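You operate a simulated robot arm through the tools that you are given. There is no shell and no other tool.

You run a simulated two-armed robot. Do the job below in one go: nothing can be reset, and whatever is moved stays where it is left.

TASK
Pick up the black box marked "touch-up kit" from the grey bench with one hand, pass it to the other hand and put it on the third wall shelf from the bottom.

It is judged by the outcome, as a careful person would: the job done as asked, and still so three seconds after it is handed in. It fails if anything else is knocked over, pushed out of place, dropped, spilled or broken.

THE ROBOT
Two 7-joint arms with two-finger grippers on one trunk, on a base that moves. Base frame: it is fixed to the floor where the robot stands at the start and does not move with it; the origin is under the middle of the robot, x ahead of it, y to its left, z up. Readings come in cm, degrees, newtons and seconds.
The left shoulder is at the start at [4.5, 16.1, 110.5], the right one opposite. With the tool pointing down near the work surface each hand reaches from about 28 to 74 cm from the robot's upright axis, wherever it stands, measured 20 degrees to its own side. Places, roughly: black box [200, 50, 75]; third wall shelf [400, -160, 150]. Payload 2.45 kg a hand.
The tool frame of a hand sits at the grasp point between the pads (the TCP): z along the fingers, y along the line on which they close. The tips reach 2.6 cm beyond it. The gripper opens to 9.6 cm; its body begins 6.9 cm behind the TCP.
Orientation is that of the tool frame in the base frame, as a unit quaternion [x, y, z, w]. With the fingers straight down and closing along the base's y, the tool's x points along the base's -x, its y along +y and its z along -z.

THE INTERFACE
- The arms move only by the tool nudge_tool. It takes "left_steps", "right_steps" or both (then of equal length, played together; a hand with none holds still); each is a list of rows, each a list of 6 numbers: the shift along the base's x, y, z in cm, then the turn, a rotation vector about the base's x, y, z in degrees. In form: [[x, y, z, wx, wy, wz], ...]. A call has 1 to 20 rows; each row is the pose to reach, as a shift and turn from the pose commanded when the call began. "left_claw" and "right_claw" are, for a hand that has rows, the finger opening in cm, from 0 to 9.6, set as the call begins (left out, the last holds). Rows are played at 5 a second. More than 5 cm and 8.6 degrees between two rows, or a gripper value outside its range, and nothing of the call is played. Where a pose cannot be reached the arm comes as near as it can. A force on the tool above 40 N (or 10 N above the force at the start of the call, whichever is more), or a blocked arm, ends the call early, and 0.2 s more pass. Each finger travels about 11.99 cm/s and halts on what it meets, pressing with about 37 N; the grip force reading is that of the motor and also rises with nothing between the fingers. The clock runs only during rows and for 0.2 s after the last one: add rows that repeat a pose to give the fingers time. It gives the time, the measured TCP pose, the force on the tool (base axes), the opening and the grip force at its end, in the units of the frame above (readings bear some noise), with the torque about the TCP (base axes, N m) and any sound that the robot's microphone picked up.
- Cameras (640 x 400 px; columns grow to the right, rows downward): "scene" is now at [12.29, 1.27, 157.81]; the picture's right is [0.10, -0.99, -0.00], its down [-0.74, -0.07, -0.67] and it looks along [0.67, 0.07, -0.74] (base axes); focal length 267 px, centre (320, 200). "left" rides on the left gripper at [8.2, -0.3, -9.8] in its tool frame; the picture's right is [0.04, 1.00, 0.00], its down [-0.73, 0.03, -0.68] and it looks along [-0.68, 0.03, 0.73] (tool axes); focal length 256 px, centre (320, 200). "right" rides on the right gripper at [8.2, 0.3, -9.8] in its tool frame; the picture's right is [-0.04, 1.00, 0.00], its down [-0.73, -0.03, -0.68] and it looks along [-0.68, -0.03, 0.73] (tool axes); focal length 256 px, centre (320, 200). There is no depth. A picture from a camera that has moved, and an enlarged one, comes with that camera's place and axes in the base frame and with its lens. The place of the scene camera against the robot may be out by one fixed shift of up to 1.2 cm in any direction.
- get_image(camera): a new picture of that camera. It takes no simulated time.
- lift_body(by): moves the trunk up (or, below 0, down) by that many cm; the arms and the scene camera ride with it, the base frame stays. It gives what a move gives, with no picture.
- drive_base(legs): drives the robot by 1 to 6 legs, each [ahead, left, turn to the left] in cm, cm and degrees, along the robot's own axes; the way and the turn of a leg run together, so that a leg with both is an arc; at most 150 cm and 180 degrees a leg. The arms and the cameras ride along, it lands a little off, and it stops where it bumps. It gives what a move gives.
- turn_head(pan, tilt): turns the head with the scene camera to pan (to the left, within 120 degrees either way) and tilt (down, from -29 to 69), counted from straight ahead of the robot (the tilt from the chest, where the trunk bows). It gives what a move gives.
- enlarge(camera, box): a new picture of the part [left, top, right, bottom] of that camera's present view, enlarged. It takes no simulated time.
- sign_off(): hands the job in; it is judged then, once.

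Places have to be worked out from the pictures, the camera data and where the tool is seen. Open the grippers and draw the arms clear of the work before you hand the job in, unless the task says otherwise.

The tools are called after ">>>" as a command line: name --argument value ..., lists and objects as JSON in quotes. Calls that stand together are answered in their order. nudge_tool: Moves the arms, as the interface text tells. Its arguments: {"type":"object","properties":{"left_steps":{"type":"array","items":{"type":"array","items":{"type":"number"}}},"left_claw":{"type":"number"},"right_steps":{"type":"array","items":{"type":"array","items":{"type":"number"}}},"right_claw":{"type":"number"}},"required":[]} The other tools are called the same way: lift_body (by) moves the trunk up or down; drive_base (legs) drives the base; turn_head (pan, tilt) turns the head that bears the scene camera; get_image (camera) takes a picture; enlarge (camera, box) takes an enlarged picture of a part of a camera's view; sign_off () hands the job in.

At the start:

```text
time: 0.0
left_tcp_pos: [48.65, 15.73, 94.07]
left_tcp_rot: [0.0, 1.0, -0.001, 0.0]
left_force: [0.3, 0.3, 0.4]
left_ft_torque: [-0.03, 0.04, -0.01]
left_grip_width: 9.58
left_finger_force: 0.0
right_tcp_pos: [35.32, -14.75, 96.29]
right_tcp_rot: [-0.001, 1.0, 0.0, 0.0]
right_force: [0.1, -1.1, -0.5]
right_ft_torque: [0.02, -0.01, -0.01]
right_grip_width: 9.63
right_finger_force: 0.1
trunk travel left (down, up): [-27.5, 29.2]
robot x, y, heading: [0.05, -0.15, 0.4]
head pan, tilt (commanded): [5.7, 47.8]
```

scene: 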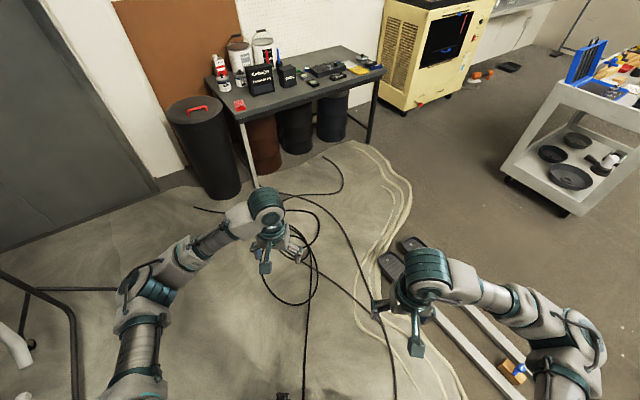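
right: 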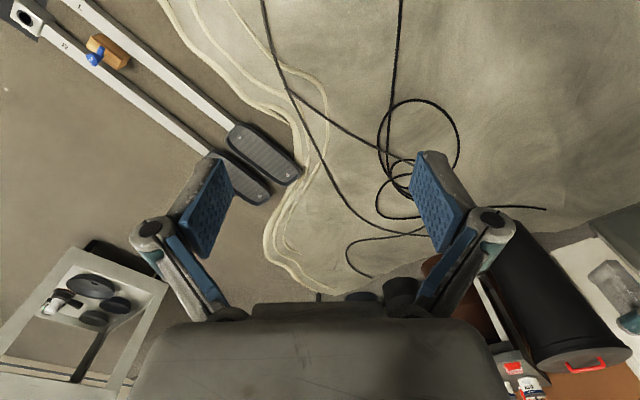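
left: 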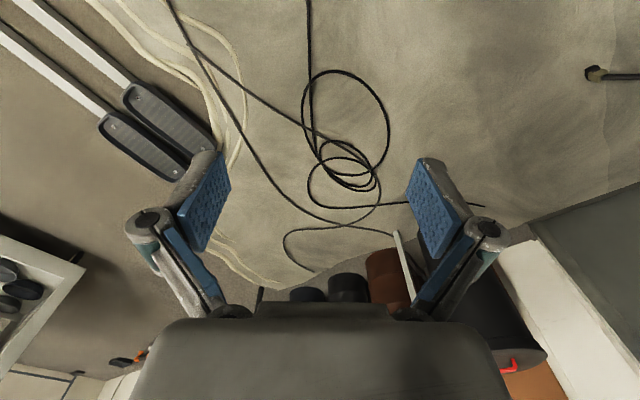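

The scene shows a grey bench ahead with black boxes on it. I first take a closer look at the bench.

>>> enlarge --camera "scene" --box '[200, 20, 400, 145]'

>>> turn_head --pan -20 --tilt 15

>>> get_image --camera "scene"

```text
3.20 times, centred on (300, 82) of scene
camera zoom: at [12.29, 1.27, 157.81], right [0.1, -0.99, 0.0], down [-0.74, -0.07, -0.67], along [0.67, 0.07, -0.74], focal length 855 px, centre (384, 576)
```

zoom: 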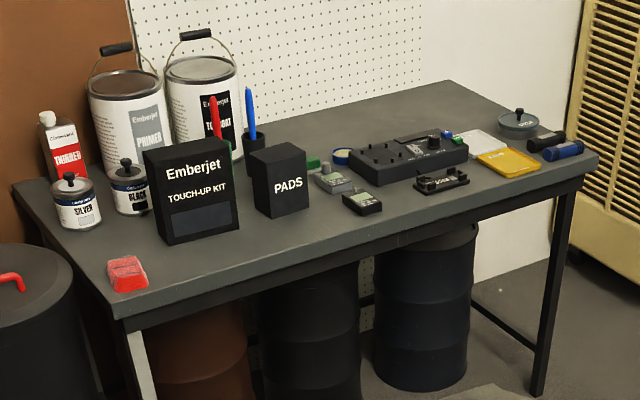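

```text
time: 1.0
left_tcp_pos: [48.47, 15.86, 94.31]
left_tcp_rot: [-0.001, 1.0, 0.0, 0.001]
left_force: [-0.7, 0.3, 0.2]
left_ft_torque: [0.02, -0.01, 0.01]
left_grip_width: 9.61
left_finger_force: 0.0
right_tcp_pos: [34.93, -14.75, 96.37]
right_tcp_rot: [0.0, 1.0, 0.0, 0.001]
right_force: [0.0, -0.7, 0.6]
right_ft_torque: [-0.03, -0.03, -0.02]
right_grip_width: 9.59
right_finger_force: 0.1
trunk travel left (down, up): [-27.5, 29.2]
robot x, y, heading: [-0.12, 0.19, 0.3]
head pan, tilt (commanded): [-20.0, 15.0]
```

```text
taken
camera scene: at [13.25, -2.71, 162.86], right [-0.34, -0.94, 0.0], down [-0.25, 0.09, -0.96], along [0.91, -0.33, -0.26], focal length 267 px, centre (320, 200)
```

scene: 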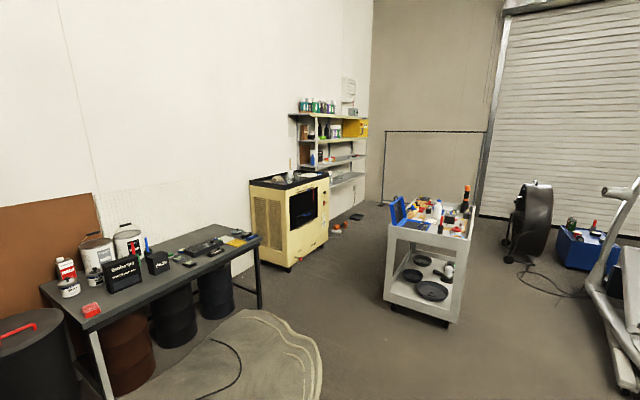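

The shelves hang on the same long wall beyond the yellow machine. I enlarge the shelf and the bench from this viewpoint.

>>> enlarge --camera "scene" --box '[270, 70, 390, 220]'

>>> enlarge --camera "scene" --box '[30, 200, 280, 360]'

>>> enlarge --camera "scene" --box '[340, 150, 540, 330]'

```text
2.67 times, centred on (330, 145) of scene
camera zoom: at [13.25, -2.71, 162.86], right [-0.34, -0.94, 0.0], down [-0.25, 0.09, -0.96], along [0.91, -0.33, -0.26], focal length 713 px, centre (293, 347)
```

zoom: 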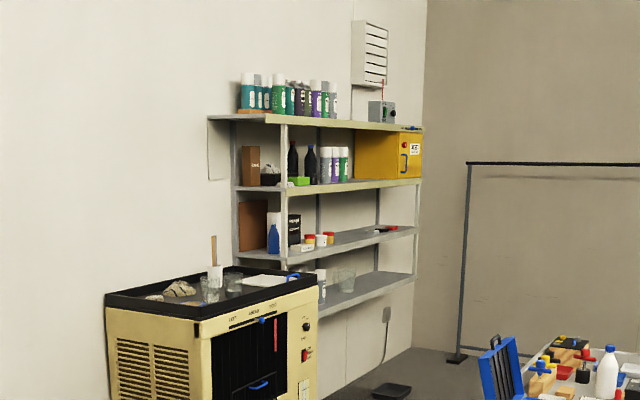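

```text
2.50 times, centred on (155, 280) of scene
camera zoom: at [13.25, -2.71, 162.86], right [-0.34, -0.94, 0.0], down [-0.25, 0.09, -0.96], along [0.91, -0.33, -0.26], focal length 668 px, centre (732, 0)
```

zoom: 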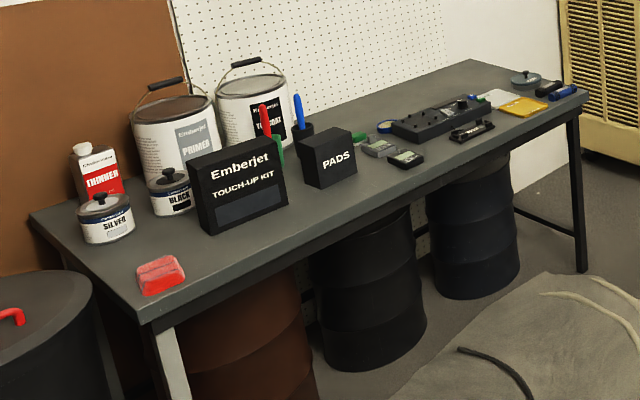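

```text
2.22 times, centred on (440, 240) of scene
camera zoom: at [13.25, -2.71, 162.86], right [-0.34, -0.94, 0.0], down [-0.25, 0.09, -0.96], along [0.91, -0.33, -0.26], focal length 594 px, centre (53, 111)
```

zoom: 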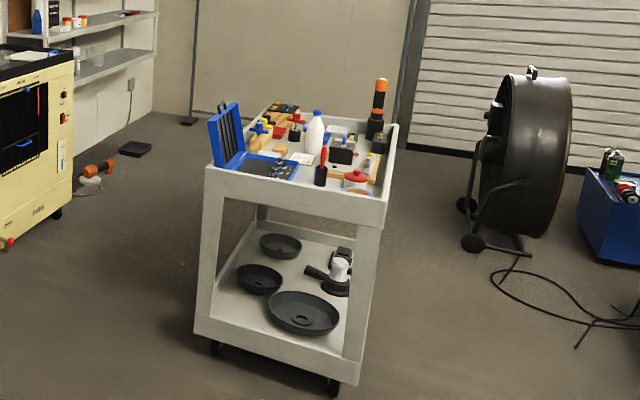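

The third shelf looks to be about 143 cm high with bottles, cans and a yellow cabinet on it. The floor has a frame with pads and cables near the path, so I look down before driving.

>>> turn_head --pan -15 --tilt 55

>>> get_image --camera "scene"

>>> turn_head --pan -70 --tilt 40

>>> get_image --camera "scene"

>>> turn_head --pan 60 --tilt 40

>>> get_image --camera "scene"

```text
time: 2.0
left_tcp_pos: [48.4, 15.75, 94.23]
left_tcp_rot: [0.001, 1.0, 0.0, 0.001]
left_force: [-0.1, -0.1, 0.1]
left_ft_torque: [-0.01, -0.03, 0.01]
left_grip_width: 9.61
left_finger_force: 0.0
right_tcp_pos: [35.19, -14.78, 96.37]
right_tcp_rot: [0.0, 1.0, -0.001, 0.002]
right_force: [-1.2, 0.9, 0.5]
right_ft_torque: [0.02, -0.02, 0.04]
right_grip_width: 9.61
right_finger_force: 0.0
trunk travel left (down, up): [-27.5, 29.2]
robot x, y, heading: [0.03, -0.02, 0.1]
head pan, tilt (commanded): [-15.0, 55.0]
```

```text
taken
camera scene: at [11.39, -1.39, 156.86], right [-0.26, -0.97, 0.0], down [-0.79, 0.21, -0.57], along [0.55, -0.15, -0.82], focal length 267 px, centre (320, 200)
```

scene: 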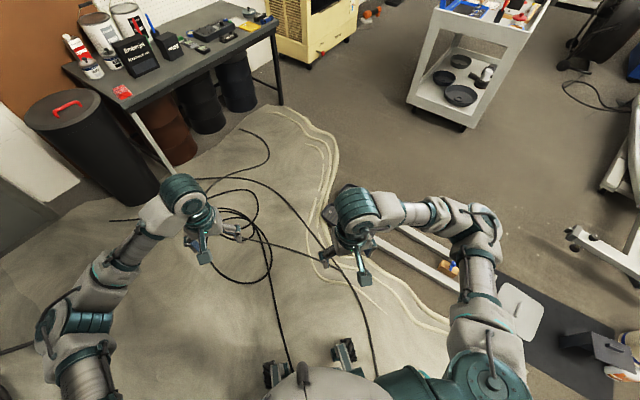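

```text
time: 3.3
left_tcp_pos: [48.33, 15.75, 94.11]
left_tcp_rot: [0.0, 1.0, 0.0, 0.001]
left_force: [-0.3, -0.1, 0.0]
left_ft_torque: [-0.02, 0.01, -0.01]
left_grip_width: 9.6
left_finger_force: 0.1
right_tcp_pos: [35.12, -14.81, 96.41]
right_tcp_rot: [0.0, 1.0, 0.0, 0.001]
right_force: [0.0, -0.1, 0.5]
right_ft_torque: [0.0, 0.01, -0.02]
right_grip_width: 9.6
right_finger_force: 0.0
trunk travel left (down, up): [-27.5, 29.2]
robot x, y, heading: [0.13, -0.2, 0.2]
head pan, tilt (commanded): [-70.0, 40.0]
```

```text
taken
camera scene: at [7.34, -7.52, 158.94], right [-0.94, -0.34, 0.0], down [-0.22, 0.6, -0.76], along [0.26, -0.72, -0.64], focal length 267 px, centre (320, 200)
```

scene: 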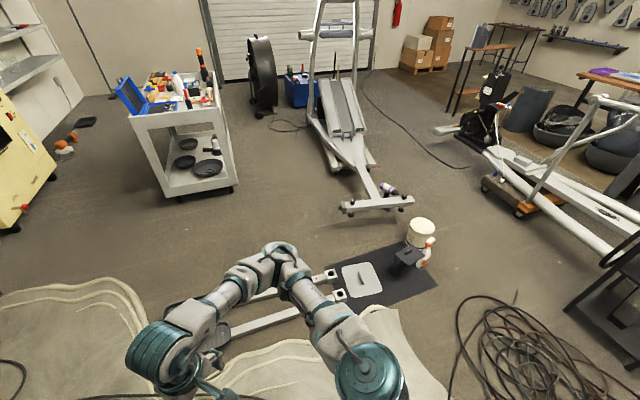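

```text
time: 5.4
left_tcp_pos: [48.42, 15.8, 94.16]
left_tcp_rot: [0.0, 1.0, 0.0, 0.001]
left_force: [-1.1, 0.1, 0.2]
left_ft_torque: [-0.02, 0.0, 0.03]
left_grip_width: 9.59
left_finger_force: 0.1
right_tcp_pos: [34.96, -14.77, 96.25]
right_tcp_rot: [0.0, 1.0, 0.0, 0.002]
right_force: [0.4, 0.2, -0.6]
right_ft_torque: [-0.01, -0.01, 0.0]
right_grip_width: 9.62
right_finger_force: 0.1
trunk travel left (down, up): [-27.5, 29.2]
robot x, y, heading: [0.35, 0.04, 0.1]
head pan, tilt (commanded): [60.0, 40.0]
```

```text
taken
camera scene: at [8.68, 7.85, 158.94], right [0.87, -0.5, 0.0], down [-0.33, -0.56, -0.76], along [0.38, 0.66, -0.64], focal length 267 px, centre (320, 200)
```

scene: 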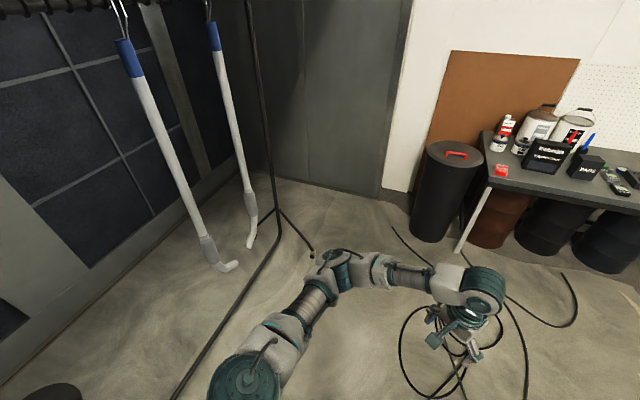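

The path to the bench is clear if I keep to the left of the padded bars on the floor (near ends about [110,-29] and [125,-45]). I drive ahead and left, then turn left to face the bench, and look.

>>> drive_base --legs '[[85, 25, 0], [0, 0, 41]]'

>>> turn_head --pan -20 --tilt 40

>>> get_image --camera "scene"

```text
time: 12.0
left_tcp_pos: [111.26, 69.28, 94.28]
left_tcp_rot: [-0.356, 0.934, 0.001, 0.0]
left_force: [-0.1, -0.6, 0.3]
left_ft_torque: [0.03, -0.04, 0.01]
left_grip_width: 9.62
left_finger_force: 0.1
right_tcp_pos: [121.72, 37.53, 96.27]
right_tcp_rot: [-0.356, 0.935, 0.0, 0.001]
right_force: [-1.0, 1.1, 0.6]
right_ft_torque: [0.02, 0.0, 0.0]
right_grip_width: 9.6
right_finger_force: 0.0
trunk travel left (down, up): [-27.5, 29.2]
robot x, y, heading: [85.68, 24.95, 41.7]
head pan, tilt (commanded): [60.0, 40.0]
```

```text
time: 13.6
left_tcp_pos: [110.91, 69.03, 94.32]
left_tcp_rot: [-0.355, 0.935, 0.001, 0.002]
left_force: [-0.2, 0.9, -0.7]
left_ft_torque: [-0.01, 0.01, 0.0]
left_grip_width: 9.6
left_finger_force: 0.0
right_tcp_pos: [121.37, 37.15, 96.57]
right_tcp_rot: [-0.356, 0.934, 0.001, 0.003]
right_force: [-0.8, 0.8, -0.5]
right_ft_torque: [-0.03, 0.01, 0.0]
right_grip_width: 9.58
right_finger_force: 0.0
trunk travel left (down, up): [-27.5, 29.2]
robot x, y, heading: [85.74, 25.41, 41.5]
head pan, tilt (commanded): [-20.0, 40.0]
```

```text
taken
camera scene: at [96.65, 32.24, 158.92], right [0.37, -0.93, 0.0], down [-0.6, -0.24, -0.76], along [0.71, 0.28, -0.65], focal length 267 px, centre (320, 200)
```

scene: 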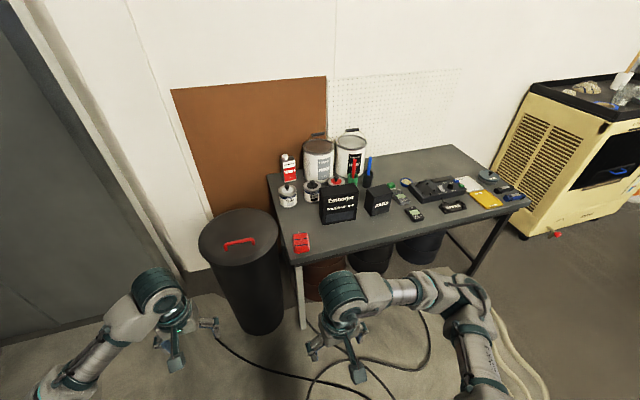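

The bench is now ahead to the right. I enlarge the bench objects to measure the box and its neighbours.

>>> enlarge --camera "scene" --box '[260, 120, 420, 270]'

>>> enlarge --camera "scene" --box '[300, 150, 400, 230]'

```text
2.67 times, centred on (340, 195) of scene
camera zoom: at [96.65, 32.24, 158.92], right [0.37, -0.93, 0.0], down [-0.6, -0.24, -0.76], along [0.71, 0.28, -0.65], focal length 713 px, centre (267, 213)
```

zoom: 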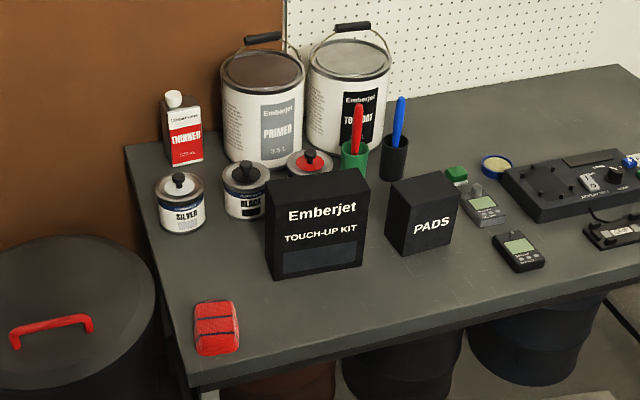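

```text
5.00 times, centred on (350, 190) of scene
camera zoom: at [96.65, 32.24, 158.92], right [0.37, -0.93, 0.0], down [-0.6, -0.24, -0.76], along [0.71, 0.28, -0.65], focal length 1337 px, centre (170, 250)
```

zoom: 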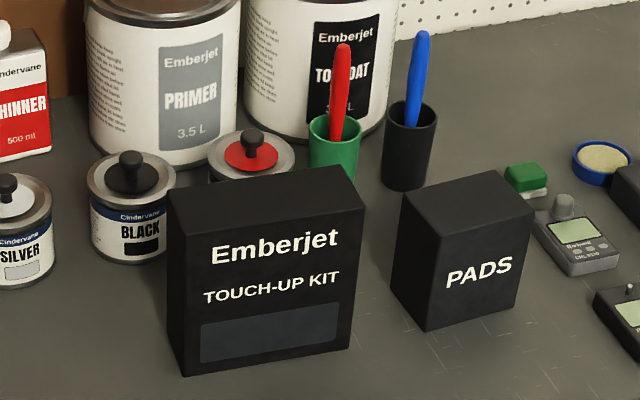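

The box measures roughly 15 wide × 6 deep × 16.5 cm high, with its front parallel to the bench edge and its centre near [180, 57]. I'll turn the right hand 90° about the vertical (to close fore‑aft on the 6 cm depth) and raise both hands while still in free space.

>>> nudge_tool --right_steps '[[0, 0, 1, 0, 0, 8.2], [0, 0, 2, 0, 0, 16.4], [0, 0, 3, 0, 0, 24.6], [0, 0, 4, 0, 0, 32.8], [0, 0, 5, 0, 0, 41], [0, 0, 6, 0, 0, 49.2], [0, 0, 7, 0, 0, 57.4], [0, 0, 8, 0, 0, 65.6], [0, 0, 9, 0, 0, 73.8], [0, 0, 10, 0, 0, 82], [0, 0, 11, 0, 0, 90]]' --left_steps '[[-0.7, -0.6, 1.1, 0, 0, 0], [-1.4, -1.2, 2.2, 0, 0, 0], [-2.1, -1.8, 3.3, 0, 0, 0], [-2.8, -2.4, 4.4, 0, 0, 0], [-3.5, -3, 5.5, 0, 0, 0], [-4.2, -3.6, 6.6, 0, 0, 0], [-4.9, -4.2, 7.7, 0, 0, 0], [-5.6, -4.8, 8.8, 0, 0, 0], [-6.3, -5.4, 9.9, 0, 0, 0], [-7, -6, 11, 0, 0, 0], [-7.5, -6.6, 12, 0, 0, 0]]'

>>> get_image --camera "scene"

>>> get_image --camera "right"

```text
time: 16.0
left_tcp_pos: [103.29, 62.53, 106.43]
left_tcp_rot: [-0.356, 0.934, 0.002, 0.003]
left_force: [0.5, 0.3, -0.5]
left_ft_torque: [-0.01, 0.0, 0.02]
left_grip_width: 9.59
left_finger_force: 0.0
right_tcp_pos: [118.38, 36.9, 107.28]
right_tcp_rot: [0.912, -0.41, -0.004, -0.002]
right_force: [-1.1, 0.2, 0.3]
right_ft_torque: [-0.01, 0.0, 0.01]
right_grip_width: 9.56
right_finger_force: 0.0
right hand out of reach, approached as far as the arm can: row 11
trunk travel left (down, up): [-27.5, 29.2]
robot x, y, heading: [85.49, 24.99, 41.6]
head pan, tilt (commanded): [-20.0, 40.0]
```

```text
taken
camera scene: at [96.44, 32.24, 158.94], right [0.37, -0.93, 0.0], down [-0.6, -0.24, -0.76], along [0.71, 0.28, -0.65], focal length 267 px, centre (320, 200)
```

scene: 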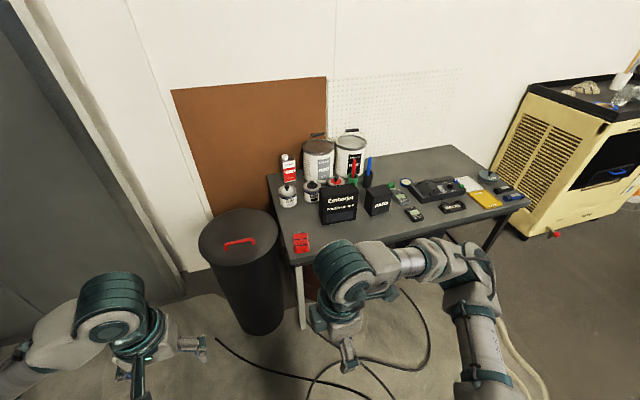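

```text
taken
camera right: at [123.73, 30.7, 117.02], right [-0.77, -0.63, 0.0], down [-0.46, 0.56, 0.68], along [-0.43, 0.53, -0.73], focal length 256 px, centre (320, 200)
```

right: 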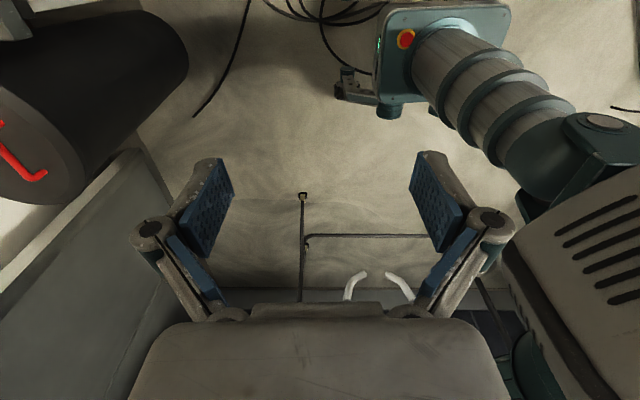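

The right hand has turned 90° as wanted. Now I drive toward the bench so that the box lies about 55 cm ahead and 20 cm to the right.

>>> drive_base --legs '[[20, -14.5, -4.5], [17, 0, 0]]'

>>> turn_head --pan -18 --tilt 55

>>> get_image --camera "scene"

```text
time: 18.8
left_tcp_pos: [144.04, 72.95, 106.23]
left_tcp_rot: [-0.318, 0.948, -0.002, 0.005]
left_force: [-0.1, 1.1, 0.0]
left_ft_torque: [-0.03, -0.03, 0.02]
left_grip_width: 9.6
left_finger_force: 0.1
right_tcp_pos: [156.98, 46.29, 107.35]
right_tcp_rot: [0.895, -0.446, -0.001, -0.001]
right_force: [-0.4, 0.4, -0.3]
right_ft_torque: [-0.04, -0.01, 0.0]
right_grip_width: 9.61
right_finger_force: 0.0
trunk travel left (down, up): [-27.5, 29.2]
robot x, y, heading: [123.5, 37.12, 36.7]
head pan, tilt (commanded): [-20.0, 40.0]
```

```text
time: 19.6
left_tcp_pos: [143.94, 72.75, 106.4]
left_tcp_rot: [-0.319, 0.948, 0.001, 0.004]
left_force: [0.0, -0.1, -0.3]
left_ft_torque: [-0.04, -0.02, -0.03]
left_grip_width: 9.6
left_finger_force: 0.1
right_tcp_pos: [157.04, 46.03, 107.51]
right_tcp_rot: [0.895, -0.446, -0.001, -0.002]
right_force: [0.5, 0.0, -0.4]
right_ft_torque: [0.01, -0.02, 0.0]
right_grip_width: 9.61
right_finger_force: 0.1
trunk travel left (down, up): [-27.5, 29.2]
robot x, y, heading: [123.41, 36.74, 37.3]
head pan, tilt (commanded): [-18.0, 55.0]
```

```text
taken
camera scene: at [133.45, 43.1, 156.87], right [0.33, -0.94, 0.0], down [-0.77, -0.27, -0.57], along [0.54, 0.18, -0.82], focal length 267 px, centre (320, 200)
```

scene: 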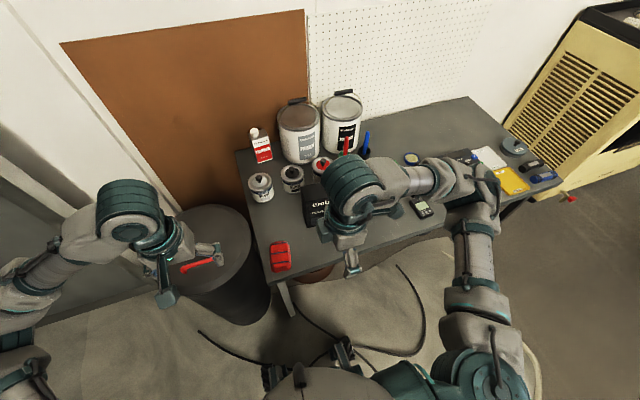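

The right arm hides the box from the head camera, so I check what the hand cameras see.

>>> get_image --camera "left"

>>> get_image --camera "right"

>>> enlarge --camera "scene" --box '[230, 80, 450, 280]'

```text
taken
camera left: at [137.59, 67.53, 116.22], right [-0.64, 0.77, 0.0], down [0.56, 0.46, 0.68], along [0.53, 0.43, -0.73], focal length 256 px, centre (320, 200)
```

left: 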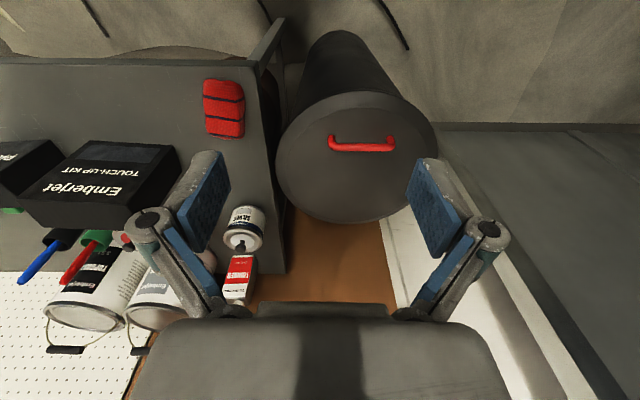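

```text
taken
camera right: at [161.65, 39.3, 117.11], right [-0.82, -0.57, 0.0], down [-0.42, 0.6, 0.68], along [-0.39, 0.56, -0.73], focal length 256 px, centre (320, 200)
```

right: 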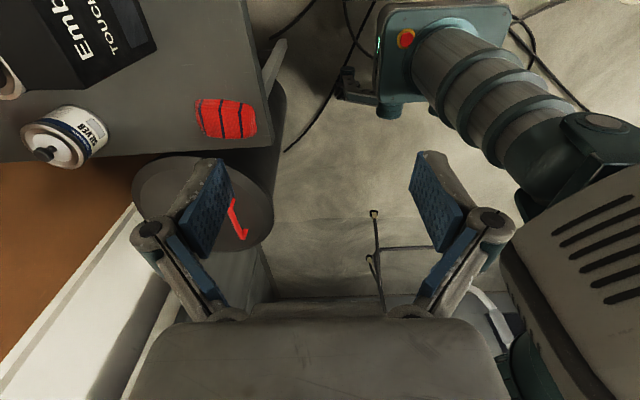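

```text
2.00 times, centred on (340, 180) of scene
camera zoom: at [133.45, 43.1, 156.87], right [0.33, -0.94, 0.0], down [-0.77, -0.27, -0.57], along [0.54, 0.18, -0.82], focal length 535 px, centre (280, 240)
```

zoom: 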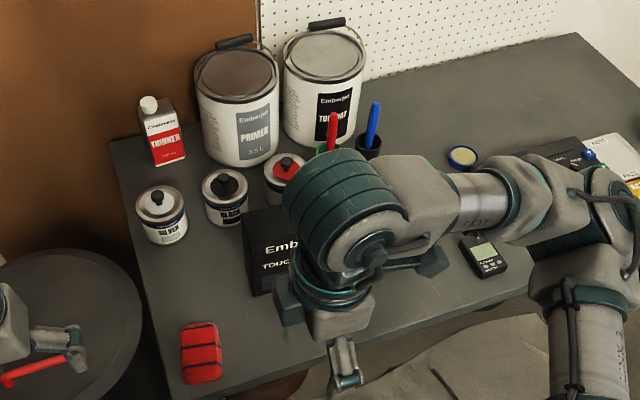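

The left hand camera sees the box and the neighbours; I enlarge that area to get the corner positions.

>>> enlarge --camera "left" --box '[0, 100, 220, 260]'

```text
2.50 times, centred on (110, 180) of left
camera zoom: at [137.59, 67.53, 116.22], right [-0.64, 0.77, 0.0], down [0.56, 0.46, 0.68], along [0.53, 0.43, -0.73], focal length 640 px, centre (845, 250)
```

zoom: 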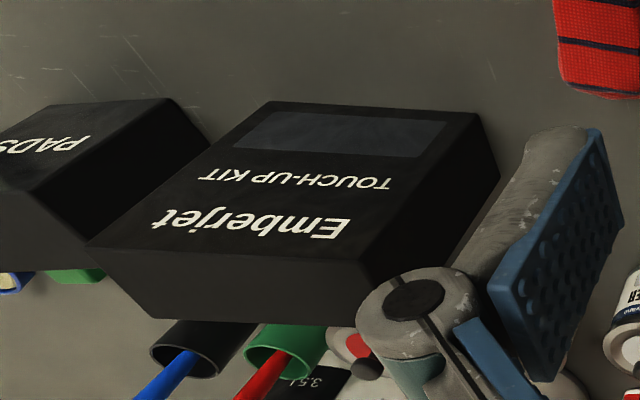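

I enlarge the right hand camera's view of the box corner too, for triangulating the bench height.

>>> enlarge --camera "right" --box '[0, 0, 200, 180]'

```text
2.22 times, centred on (100, 90) of right
camera zoom: at [161.65, 39.3, 117.11], right [-0.82, -0.57, 0.0], down [-0.42, 0.6, 0.68], along [-0.39, 0.56, -0.73], focal length 569 px, centre (809, 444)
```

zoom: 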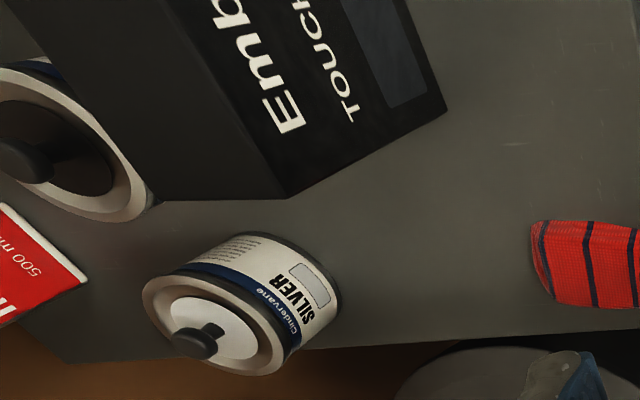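

Triangulation with both hand cameras puts the bench top at z≈72, the box top at z≈88.5 with its centre near [184, 57.8] and its depth axis at about 35°. I move the right hand above it at the present height, first stage.

>>> nudge_tool --right_steps '[[4, 1.6, 0, 0, 0, -0.3], [8, 3.2, 0, 0, 0, -0.6], [12, 4.8, 0, 0, 0, -0.9], [16, 6.4, 0, 0, 0, -1.2], [20, 8, 0, 0, 0, -1.5], [24, 9.5, 0, 0, 0, -1.8], [27.4, 10.9, 0, 0, 0, -2], [27.4, 10.9, 0, 0, 0, -2]]' --right_claw 9.6

>>> get_image --camera "right"

>>> get_image --camera "left"

>>> get_image --camera "scene"

```text
time: 21.4
left_tcp_pos: [144.09, 72.42, 106.59]
left_tcp_rot: [-0.318, 0.948, 0.001, 0.004]
left_force: [-0.6, 0.1, -0.2]
left_ft_torque: [0.02, 0.01, -0.04]
left_grip_width: 9.6
left_finger_force: 0.0
right_tcp_pos: [157.79, 50.0, 106.49]
right_tcp_rot: [0.886, -0.463, -0.002, -0.003]
right_force: [0.1, 0.0, 0.6]
right_ft_torque: [0.02, -0.01, 0.02]
right_grip_width: 9.6
right_finger_force: 0.0
right hand out of reach, approached as far as the arm can: row 1, 2, 3, 4, 5, 6, 7, 8
trunk travel left (down, up): [-27.5, 29.2]
robot x, y, heading: [123.21, 36.88, 37.1]
head pan, tilt (commanded): [-18.0, 55.0]
```

```text
taken
camera right: at [162.22, 43.1, 116.21], right [-0.84, -0.54, 0.0], down [-0.39, 0.61, 0.68], along [-0.37, 0.58, -0.73], focal length 256 px, centre (320, 200)
```

right: 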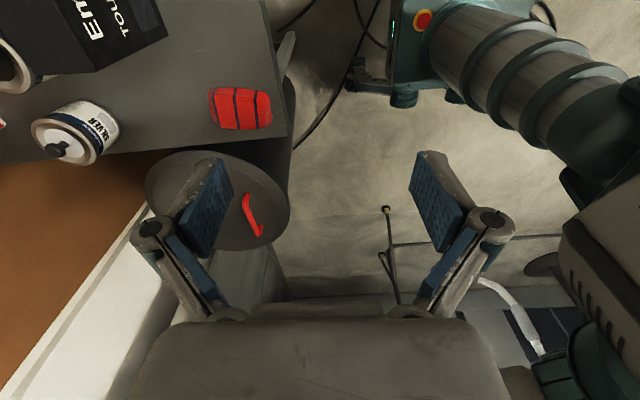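

```text
taken
camera left: at [137.79, 67.21, 116.27], right [-0.63, 0.77, 0.0], down [0.56, 0.46, 0.69], along [0.53, 0.43, -0.73], focal length 256 px, centre (320, 200)
```

left: 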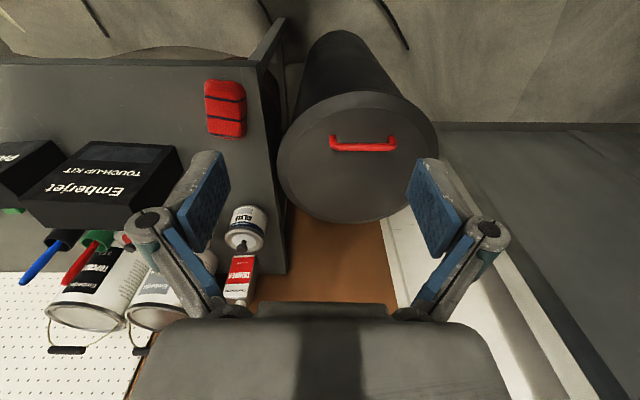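

```text
taken
camera scene: at [133.7, 42.71, 156.86], right [0.33, -0.94, 0.0], down [-0.78, -0.27, -0.57], along [0.54, 0.19, -0.82], focal length 267 px, centre (320, 200)
```

scene: 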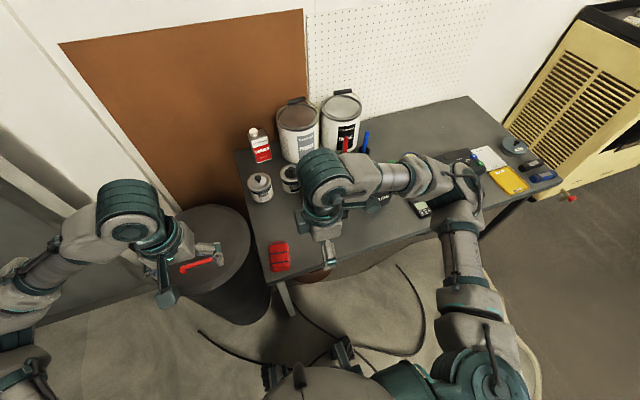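

The right wrist is at a joint limit with that turn, so the hand couldn't advance. I go back and turn the hand the other way round (−90° instead of +90°), keeping height.

>>> nudge_tool --right_steps '[[-4, -1.6, 0, 0, 0, -8], [-8, -3.2, 0, 0, 0, -16], [-12, -4.8, 0, 0, 0, -24], [-16, -6.4, 0, 0, 0, -32], [-20, -8, 0, 0, 0, -40], [-24, -9.5, 0, 0, 0, -48], [-27.4, -10.9, 0, 0, 0, -56], [-27.4, -10.9, 0, 0, 0, -64], [-27.4, -10.9, 0, 0, 0, -72], [-27.4, -10.9, 0, 0, 0, -80], [-27.4, -10.9, 0, 0, 0, -88]]'

```text
time: 22.4
left_tcp_pos: [143.72, 72.37, 106.64]
left_tcp_rot: [-0.318, 0.948, 0.001, 0.006]
left_force: [0.5, 0.3, -0.3]
left_ft_torque: [-0.03, -0.04, 0.01]
left_grip_width: 9.59
left_finger_force: 0.0
right_tcp_pos: [141.71, 43.53, 106.15]
right_tcp_rot: [0.742, -0.67, 0.01, -0.014]
right_force: [133.2, 67.9, -35.7]
right_ft_torque: [-4.81, 15.71, 10.86]
right_grip_width: 9.49
right_finger_force: 0.1
trunk travel left (down, up): [-27.5, 29.2]
robot x, y, heading: [123.47, 36.77, 37.0]
head pan, tilt (commanded): [-18.0, 55.0]
stopped in row 5 (right hand): the force on the tool passed its limit at 267 N (the readings are from after the stop); the commanded pose is now the measured one
```

The commanded pose had been clamped, so my return shift pushed the hand back into the robot's own trunk. I move it straight forward away from the trunk.

>>> nudge_tool --right_steps '[[2.4, 1.4, 0.3, 0, 0, 0], [5, 3, 0.6, 0, 0, 0], [8, 4.5, 0.9, 0, 0, 0], [11, 6, 1, 0, 0, 0], [14, 7, 1, 0, 0, 0]]'

>>> get_image --camera "scene"

>>> get_image --camera "right"

```text
time: 23.6
left_tcp_pos: [143.92, 72.15, 106.68]
left_tcp_rot: [-0.318, 0.948, 0.001, 0.005]
left_force: [-0.1, 0.9, -0.6]
left_ft_torque: [-0.01, -0.02, -0.01]
left_grip_width: 9.57
left_finger_force: 0.1
right_tcp_pos: [155.82, 50.15, 107.04]
right_tcp_rot: [0.738, -0.675, 0.006, -0.012]
right_force: [0.1, 0.7, 0.4]
right_ft_torque: [0.01, 0.01, 0.03]
right_grip_width: 9.59
right_finger_force: 0.0
trunk travel left (down, up): [-27.5, 29.2]
robot x, y, heading: [123.24, 36.57, 37.0]
head pan, tilt (commanded): [-18.0, 55.0]
```

```text
taken
camera scene: at [133.79, 42.7, 156.85], right [0.33, -0.94, 0.0], down [-0.78, -0.27, -0.57], along [0.54, 0.19, -0.82], focal length 267 px, centre (320, 200)
```

scene: 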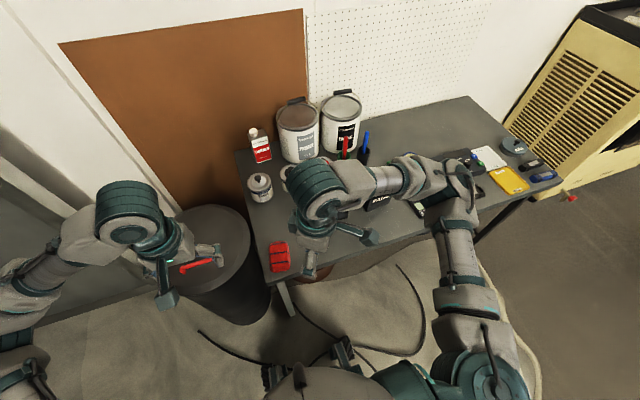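

```text
taken
camera right: at [155.92, 42.05, 116.67], right [-1.0, -0.05, -0.02], down [-0.05, 0.73, 0.69], along [-0.01, 0.69, -0.73], focal length 256 px, centre (320, 200)
```

right: 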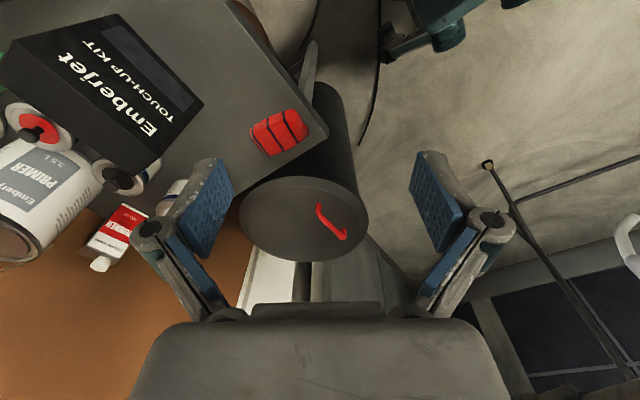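

Free again. Now I turn the right hand the other way in free space (−148° in all), moving slightly outward and forward.

>>> nudge_tool --right_steps '[[1, -0.5, 0, 0, 0, -8.2], [2, -1, 0, 0, 0, -16.4], [3, -1.5, 0, 0, 0, -24.6], [4, -2, 0, 0, 0, -32.8], [5, -2.5, 0, 0, 0, -41], [6, -3, 0, 0, 0, -49.2], [7, -3.5, 0, 0, 0, -57.4], [8, -4, 0, 0, 0, -65.6], [8, -4, 0, 0, 0, -73.8], [8, -4, 0, 0, 0, -82], [8, -4, 0, 0, 0, -90.2], [8, -4, 0, 0, 0, -98.4], [8, -4, 0, 0, 0, -106.6], [8, -4, 0, 0, 0, -114.8], [8, -4, 0, 0, 0, -123], [8, -4, 0, 0, 0, -131.2], [8, -4, 0, 0, 0, -139.4], [8, -4, 0, 0, 0, -147.6]]'

>>> get_image --camera "scene"

>>> get_image --camera "right"

```text
time: 27.4
left_tcp_pos: [143.94, 72.17, 106.56]
left_tcp_rot: [-0.318, 0.948, 0.002, 0.006]
left_force: [0.6, 0.6, 0.7]
left_ft_torque: [0.02, 0.01, -0.01]
left_grip_width: 9.59
left_finger_force: 0.0
right_tcp_pos: [163.67, 46.34, 107.22]
right_tcp_rot: [0.445, 0.896, -0.014, -0.002]
right_force: [0.5, 0.5, -0.1]
right_ft_torque: [-0.01, -0.01, 0.0]
right_grip_width: 9.61
right_finger_force: 0.0
trunk travel left (down, up): [-27.5, 29.2]
robot x, y, heading: [123.58, 37.0, 37.1]
head pan, tilt (commanded): [-18.0, 55.0]
```

```text
taken
camera scene: at [133.74, 42.67, 156.86], right [0.33, -0.94, 0.0], down [-0.78, -0.27, -0.57], along [0.54, 0.19, -0.82], focal length 267 px, centre (320, 200)
```

scene: 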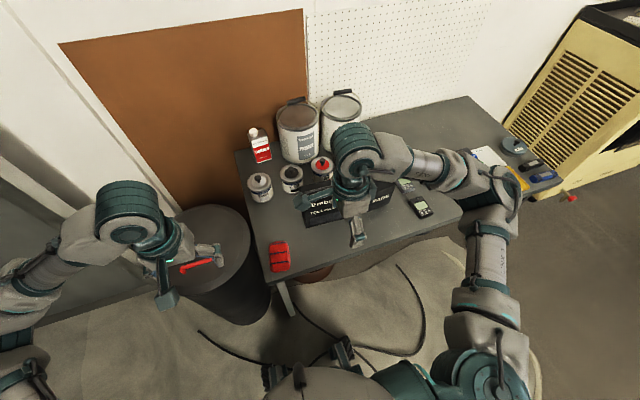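

```text
taken
camera right: at [159.19, 53.29, 116.83], right [0.82, 0.57, -0.03], down [0.43, -0.59, 0.69], along [0.38, -0.57, -0.73], focal length 256 px, centre (320, 200)
```

right: 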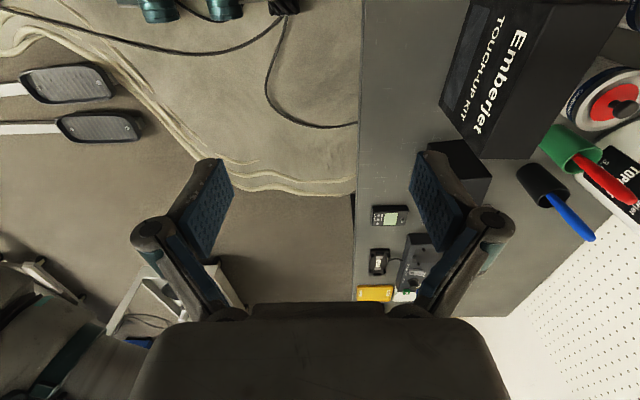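

The turned pose is reachable and I now see the box well from the right hand camera. I enlarge it to refine the corner estimates.

>>> enlarge --camera "right" --box '[420, 0, 640, 180]'

```text
2.22 times, centred on (530, 90) of right
camera zoom: at [159.19, 53.29, 116.83], right [0.82, 0.57, -0.03], down [0.43, -0.59, 0.69], along [0.38, -0.57, -0.73], focal length 569 px, centre (-147, 444)
```

zoom: 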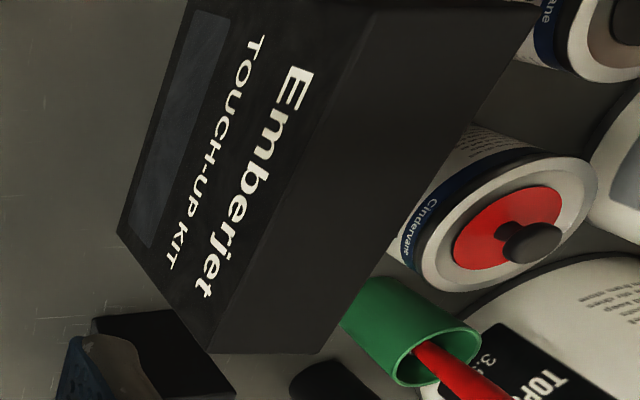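

The corners agree well: box top centre ≈ [184.1, 57.5, 88.7], depth axis about 35°. I move the right hand over it at the same height and level the tool.

>>> nudge_tool --right_steps '[[3.5, 1.8, 0, 0.2, -0.2, -0.4], [7, 3.6, 0, 0.4, -0.3, -0.7], [10.5, 5.3, 0, 0.6, -0.5, -1], [14, 7.1, 0, 0.9, -0.6, -1.4], [17.5, 8.9, 0, 1.1, -0.8, -1.7], [20.8, 10.6, 0, 1.3, -0.9, -2], [20.8, 10.6, 0, 1.3, -0.9, -2]]' --right_claw 9.6

>>> get_image --camera "right"

>>> get_image --camera "left"

>>> get_image --camera "scene"

```text
time: 29.1
left_tcp_pos: [143.95, 72.24, 106.69]
left_tcp_rot: [-0.318, 0.948, 0.001, 0.006]
left_force: [0.2, -0.2, -0.1]
left_ft_torque: [-0.01, 0.01, 0.01]
left_grip_width: 9.59
left_finger_force: 0.0
right_tcp_pos: [184.42, 57.01, 107.18]
right_tcp_rot: [0.459, 0.888, 0.0, 0.0]
right_force: [-0.2, -0.3, 0.1]
right_ft_torque: [0.0, -0.01, 0.01]
right_grip_width: 9.6
right_finger_force: 0.1
trunk travel left (down, up): [-27.5, 29.2]
robot x, y, heading: [123.44, 37.03, 37.1]
head pan, tilt (commanded): [-18.0, 55.0]
```

```text
taken
camera right: at [180.08, 63.87, 116.97], right [0.84, 0.55, 0.0], down [0.4, -0.62, 0.68], along [0.37, -0.57, -0.73], focal length 256 px, centre (320, 200)
```

right: 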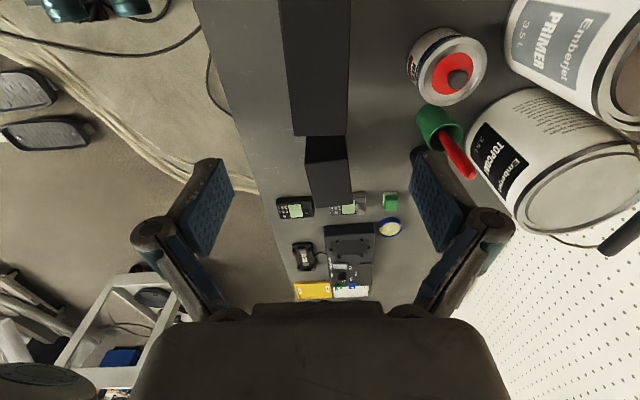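

```text
taken
camera left: at [137.49, 66.97, 116.39], right [-0.63, 0.77, 0.0], down [0.56, 0.46, 0.69], along [0.53, 0.44, -0.73], focal length 256 px, centre (320, 200)
```

left: 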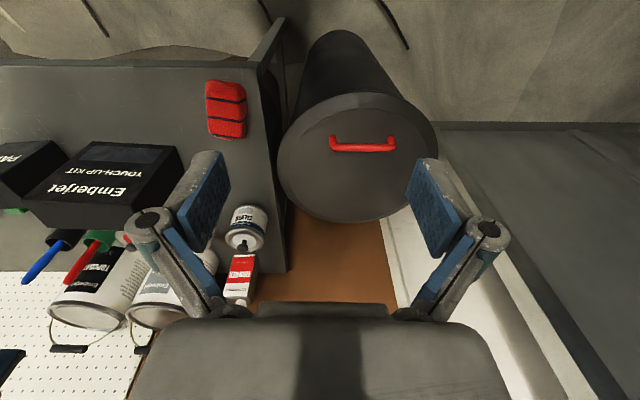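

```text
taken
camera scene: at [133.75, 42.74, 156.86], right [0.33, -0.94, 0.0], down [-0.78, -0.27, -0.57], along [0.54, 0.19, -0.82], focal length 267 px, centre (320, 200)
```

scene: 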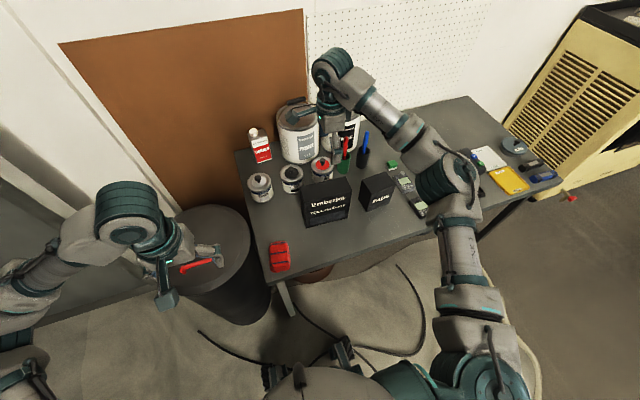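

The box strip is centred between the pads within 0.3 cm. I descend first to just above the box top and check again.

>>> nudge_tool --right_steps '[[-0.1, -0.05, -3, 0, 0, 0], [-0.2, -0.1, -6, 0, 0, 0], [-0.2, -0.15, -9, 0, 0, 0], [-0.2, -0.15, -12, 0, 0, 0], [-0.2, -0.15, -14.5, 0, 0, 0], [-0.2, -0.15, -14.5, 0, 0, 0]]'

>>> get_image --camera "right"

>>> get_image --camera "left"

>>> enlarge --camera "scene" --box '[240, 40, 480, 250]'

```text
time: 30.4
left_tcp_pos: [143.92, 72.18, 106.71]
left_tcp_rot: [-0.318, 0.948, 0.002, 0.005]
left_force: [0.1, -0.6, 0.3]
left_ft_torque: [0.01, 0.0, 0.03]
left_grip_width: 9.62
left_finger_force: 0.1
right_tcp_pos: [184.27, 56.59, 92.47]
right_tcp_rot: [0.459, 0.889, 0.0, 0.0]
right_force: [-1.3, -0.9, -0.7]
right_ft_torque: [-0.01, -0.02, 0.02]
right_grip_width: 9.61
right_finger_force: 0.2
trunk travel left (down, up): [-27.5, 29.2]
robot x, y, heading: [123.96, 36.82, 37.0]
head pan, tilt (commanded): [-18.0, 55.0]
```

```text
taken
camera right: at [179.89, 63.45, 102.35], right [0.84, 0.55, 0.0], down [0.4, -0.62, 0.68], along [0.37, -0.57, -0.73], focal length 256 px, centre (320, 200)
```

right: 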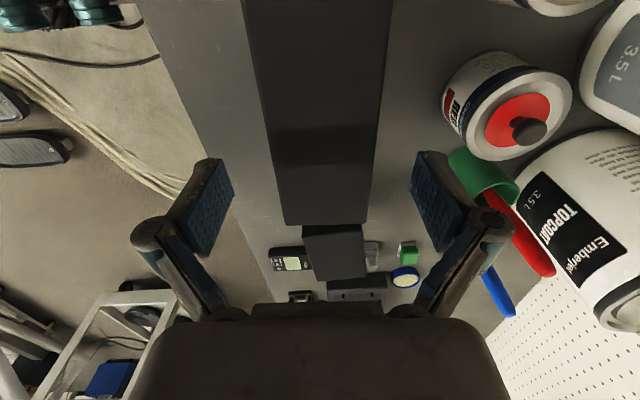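

```text
taken
camera left: at [137.53, 66.97, 116.39], right [-0.63, 0.77, 0.0], down [0.56, 0.46, 0.69], along [0.53, 0.44, -0.73], focal length 256 px, centre (320, 200)
```

left: 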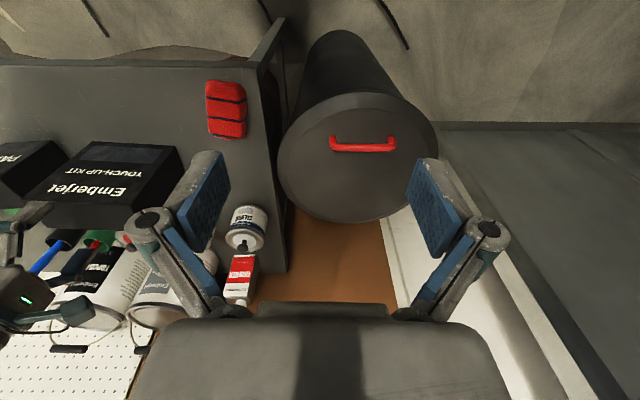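

```text
1.90 times, centred on (360, 145) of scene
camera zoom: at [133.79, 42.72, 156.86], right [0.33, -0.94, 0.0], down [-0.78, -0.27, -0.57], along [0.54, 0.19, -0.82], focal length 509 px, centre (244, 305)
```

zoom: 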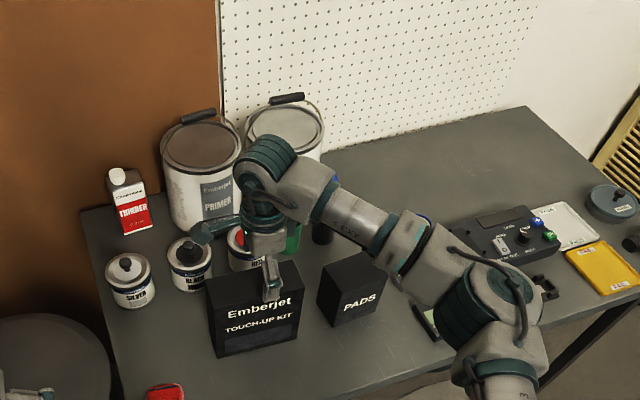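

The box is now 0.4 cm further out than the pad centre line, and the cup, brush and red can behind are well clear. I correct and descend about 7.6 cm around the box top.

>>> nudge_tool --right_steps '[[0.3, 0.2, -1, 0, 0, 0], [0.3, 0.2, -2.5, 0, 0, 0], [0.3, 0.2, -4, 0, 0, 0], [0.3, 0.2, -5.5, 0, 0, 0], [0.3, 0.2, -7, 0, 0, 0], [0.3, 0.2, -7.6, 0, 0, 0], [0.3, 0.2, -7.6, 0, 0, 0]]'

>>> get_image --camera "right"

>>> enlarge --camera "scene" --box '[240, 40, 480, 250]'

```text
time: 32.0
left_tcp_pos: [143.92, 72.13, 106.74]
left_tcp_rot: [-0.318, 0.948, 0.002, 0.006]
left_force: [-0.7, -0.6, 0.3]
left_ft_torque: [-0.02, 0.0, 0.02]
left_grip_width: 9.61
left_finger_force: 0.0
right_tcp_pos: [184.56, 56.88, 84.99]
right_tcp_rot: [0.459, 0.889, -0.001, -0.001]
right_force: [-0.7, -0.7, -0.1]
right_ft_torque: [0.0, 0.03, 0.07]
right_grip_width: 9.58
right_finger_force: 0.1
trunk travel left (down, up): [-27.5, 29.2]
robot x, y, heading: [123.6, 36.81, 37.3]
head pan, tilt (commanded): [-18.0, 55.0]
```

```text
taken
camera right: at [180.11, 63.8, 94.75], right [0.84, 0.55, 0.0], down [0.4, -0.62, 0.68], along [0.37, -0.57, -0.73], focal length 256 px, centre (320, 200)
```

right: 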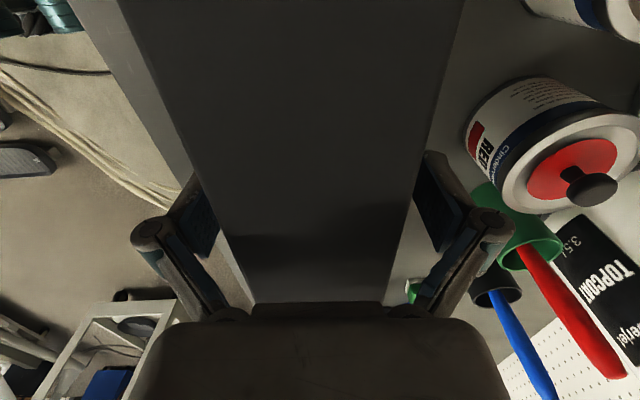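

```text
1.90 times, centred on (360, 145) of scene
camera zoom: at [133.8, 42.73, 156.85], right [0.33, -0.94, 0.0], down [-0.78, -0.27, -0.57], along [0.54, 0.19, -0.82], focal length 509 px, centre (244, 305)
```

zoom: 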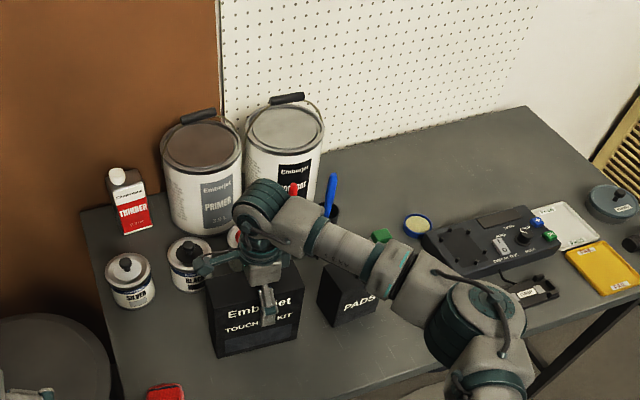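

The fingers straddle the box, nearly centred, with no contact force. I close the right gripper.

>>> nudge_tool --right_steps '[[0, 0, 0, 0, 0, 0], [0, 0, 0, 0, 0, 0], [0, 0, 0, 0, 0, 0], [0, 0, 0, 0, 0, 0], [0, 0, 0, 0, 0, 0]]' --right_claw 0

>>> get_image --camera "right"

```text
time: 33.2
left_tcp_pos: [143.96, 72.28, 106.6]
left_tcp_rot: [-0.318, 0.948, 0.002, 0.007]
left_force: [0.5, -0.6, -1.2]
left_ft_torque: [-0.02, -0.02, 0.0]
left_grip_width: 9.61
left_finger_force: 0.1
right_tcp_pos: [184.38, 56.86, 85.19]
right_tcp_rot: [0.459, 0.889, 0.0, 0.0]
right_force: [0.6, 0.6, 4.8]
right_ft_torque: [0.37, -0.34, 0.03]
right_grip_width: 6.47
right_finger_force: 37.0
trunk travel left (down, up): [-27.5, 29.2]
robot x, y, heading: [123.61, 36.82, 36.9]
head pan, tilt (commanded): [-18.0, 55.0]
```

```text
taken
camera right: at [180.09, 63.81, 94.82], right [0.84, 0.55, 0.0], down [0.4, -0.62, 0.68], along [0.37, -0.57, -0.73], focal length 256 px, centre (320, 200)
```

right: 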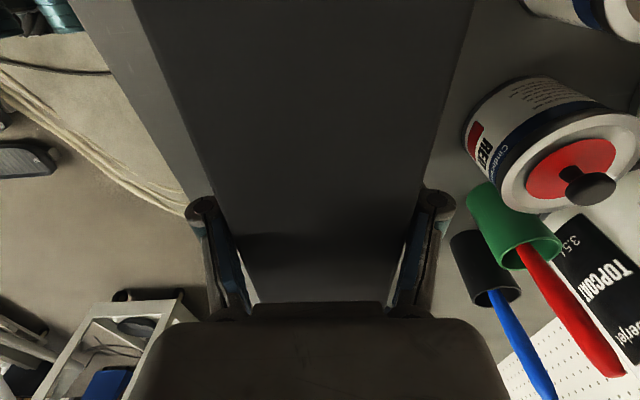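

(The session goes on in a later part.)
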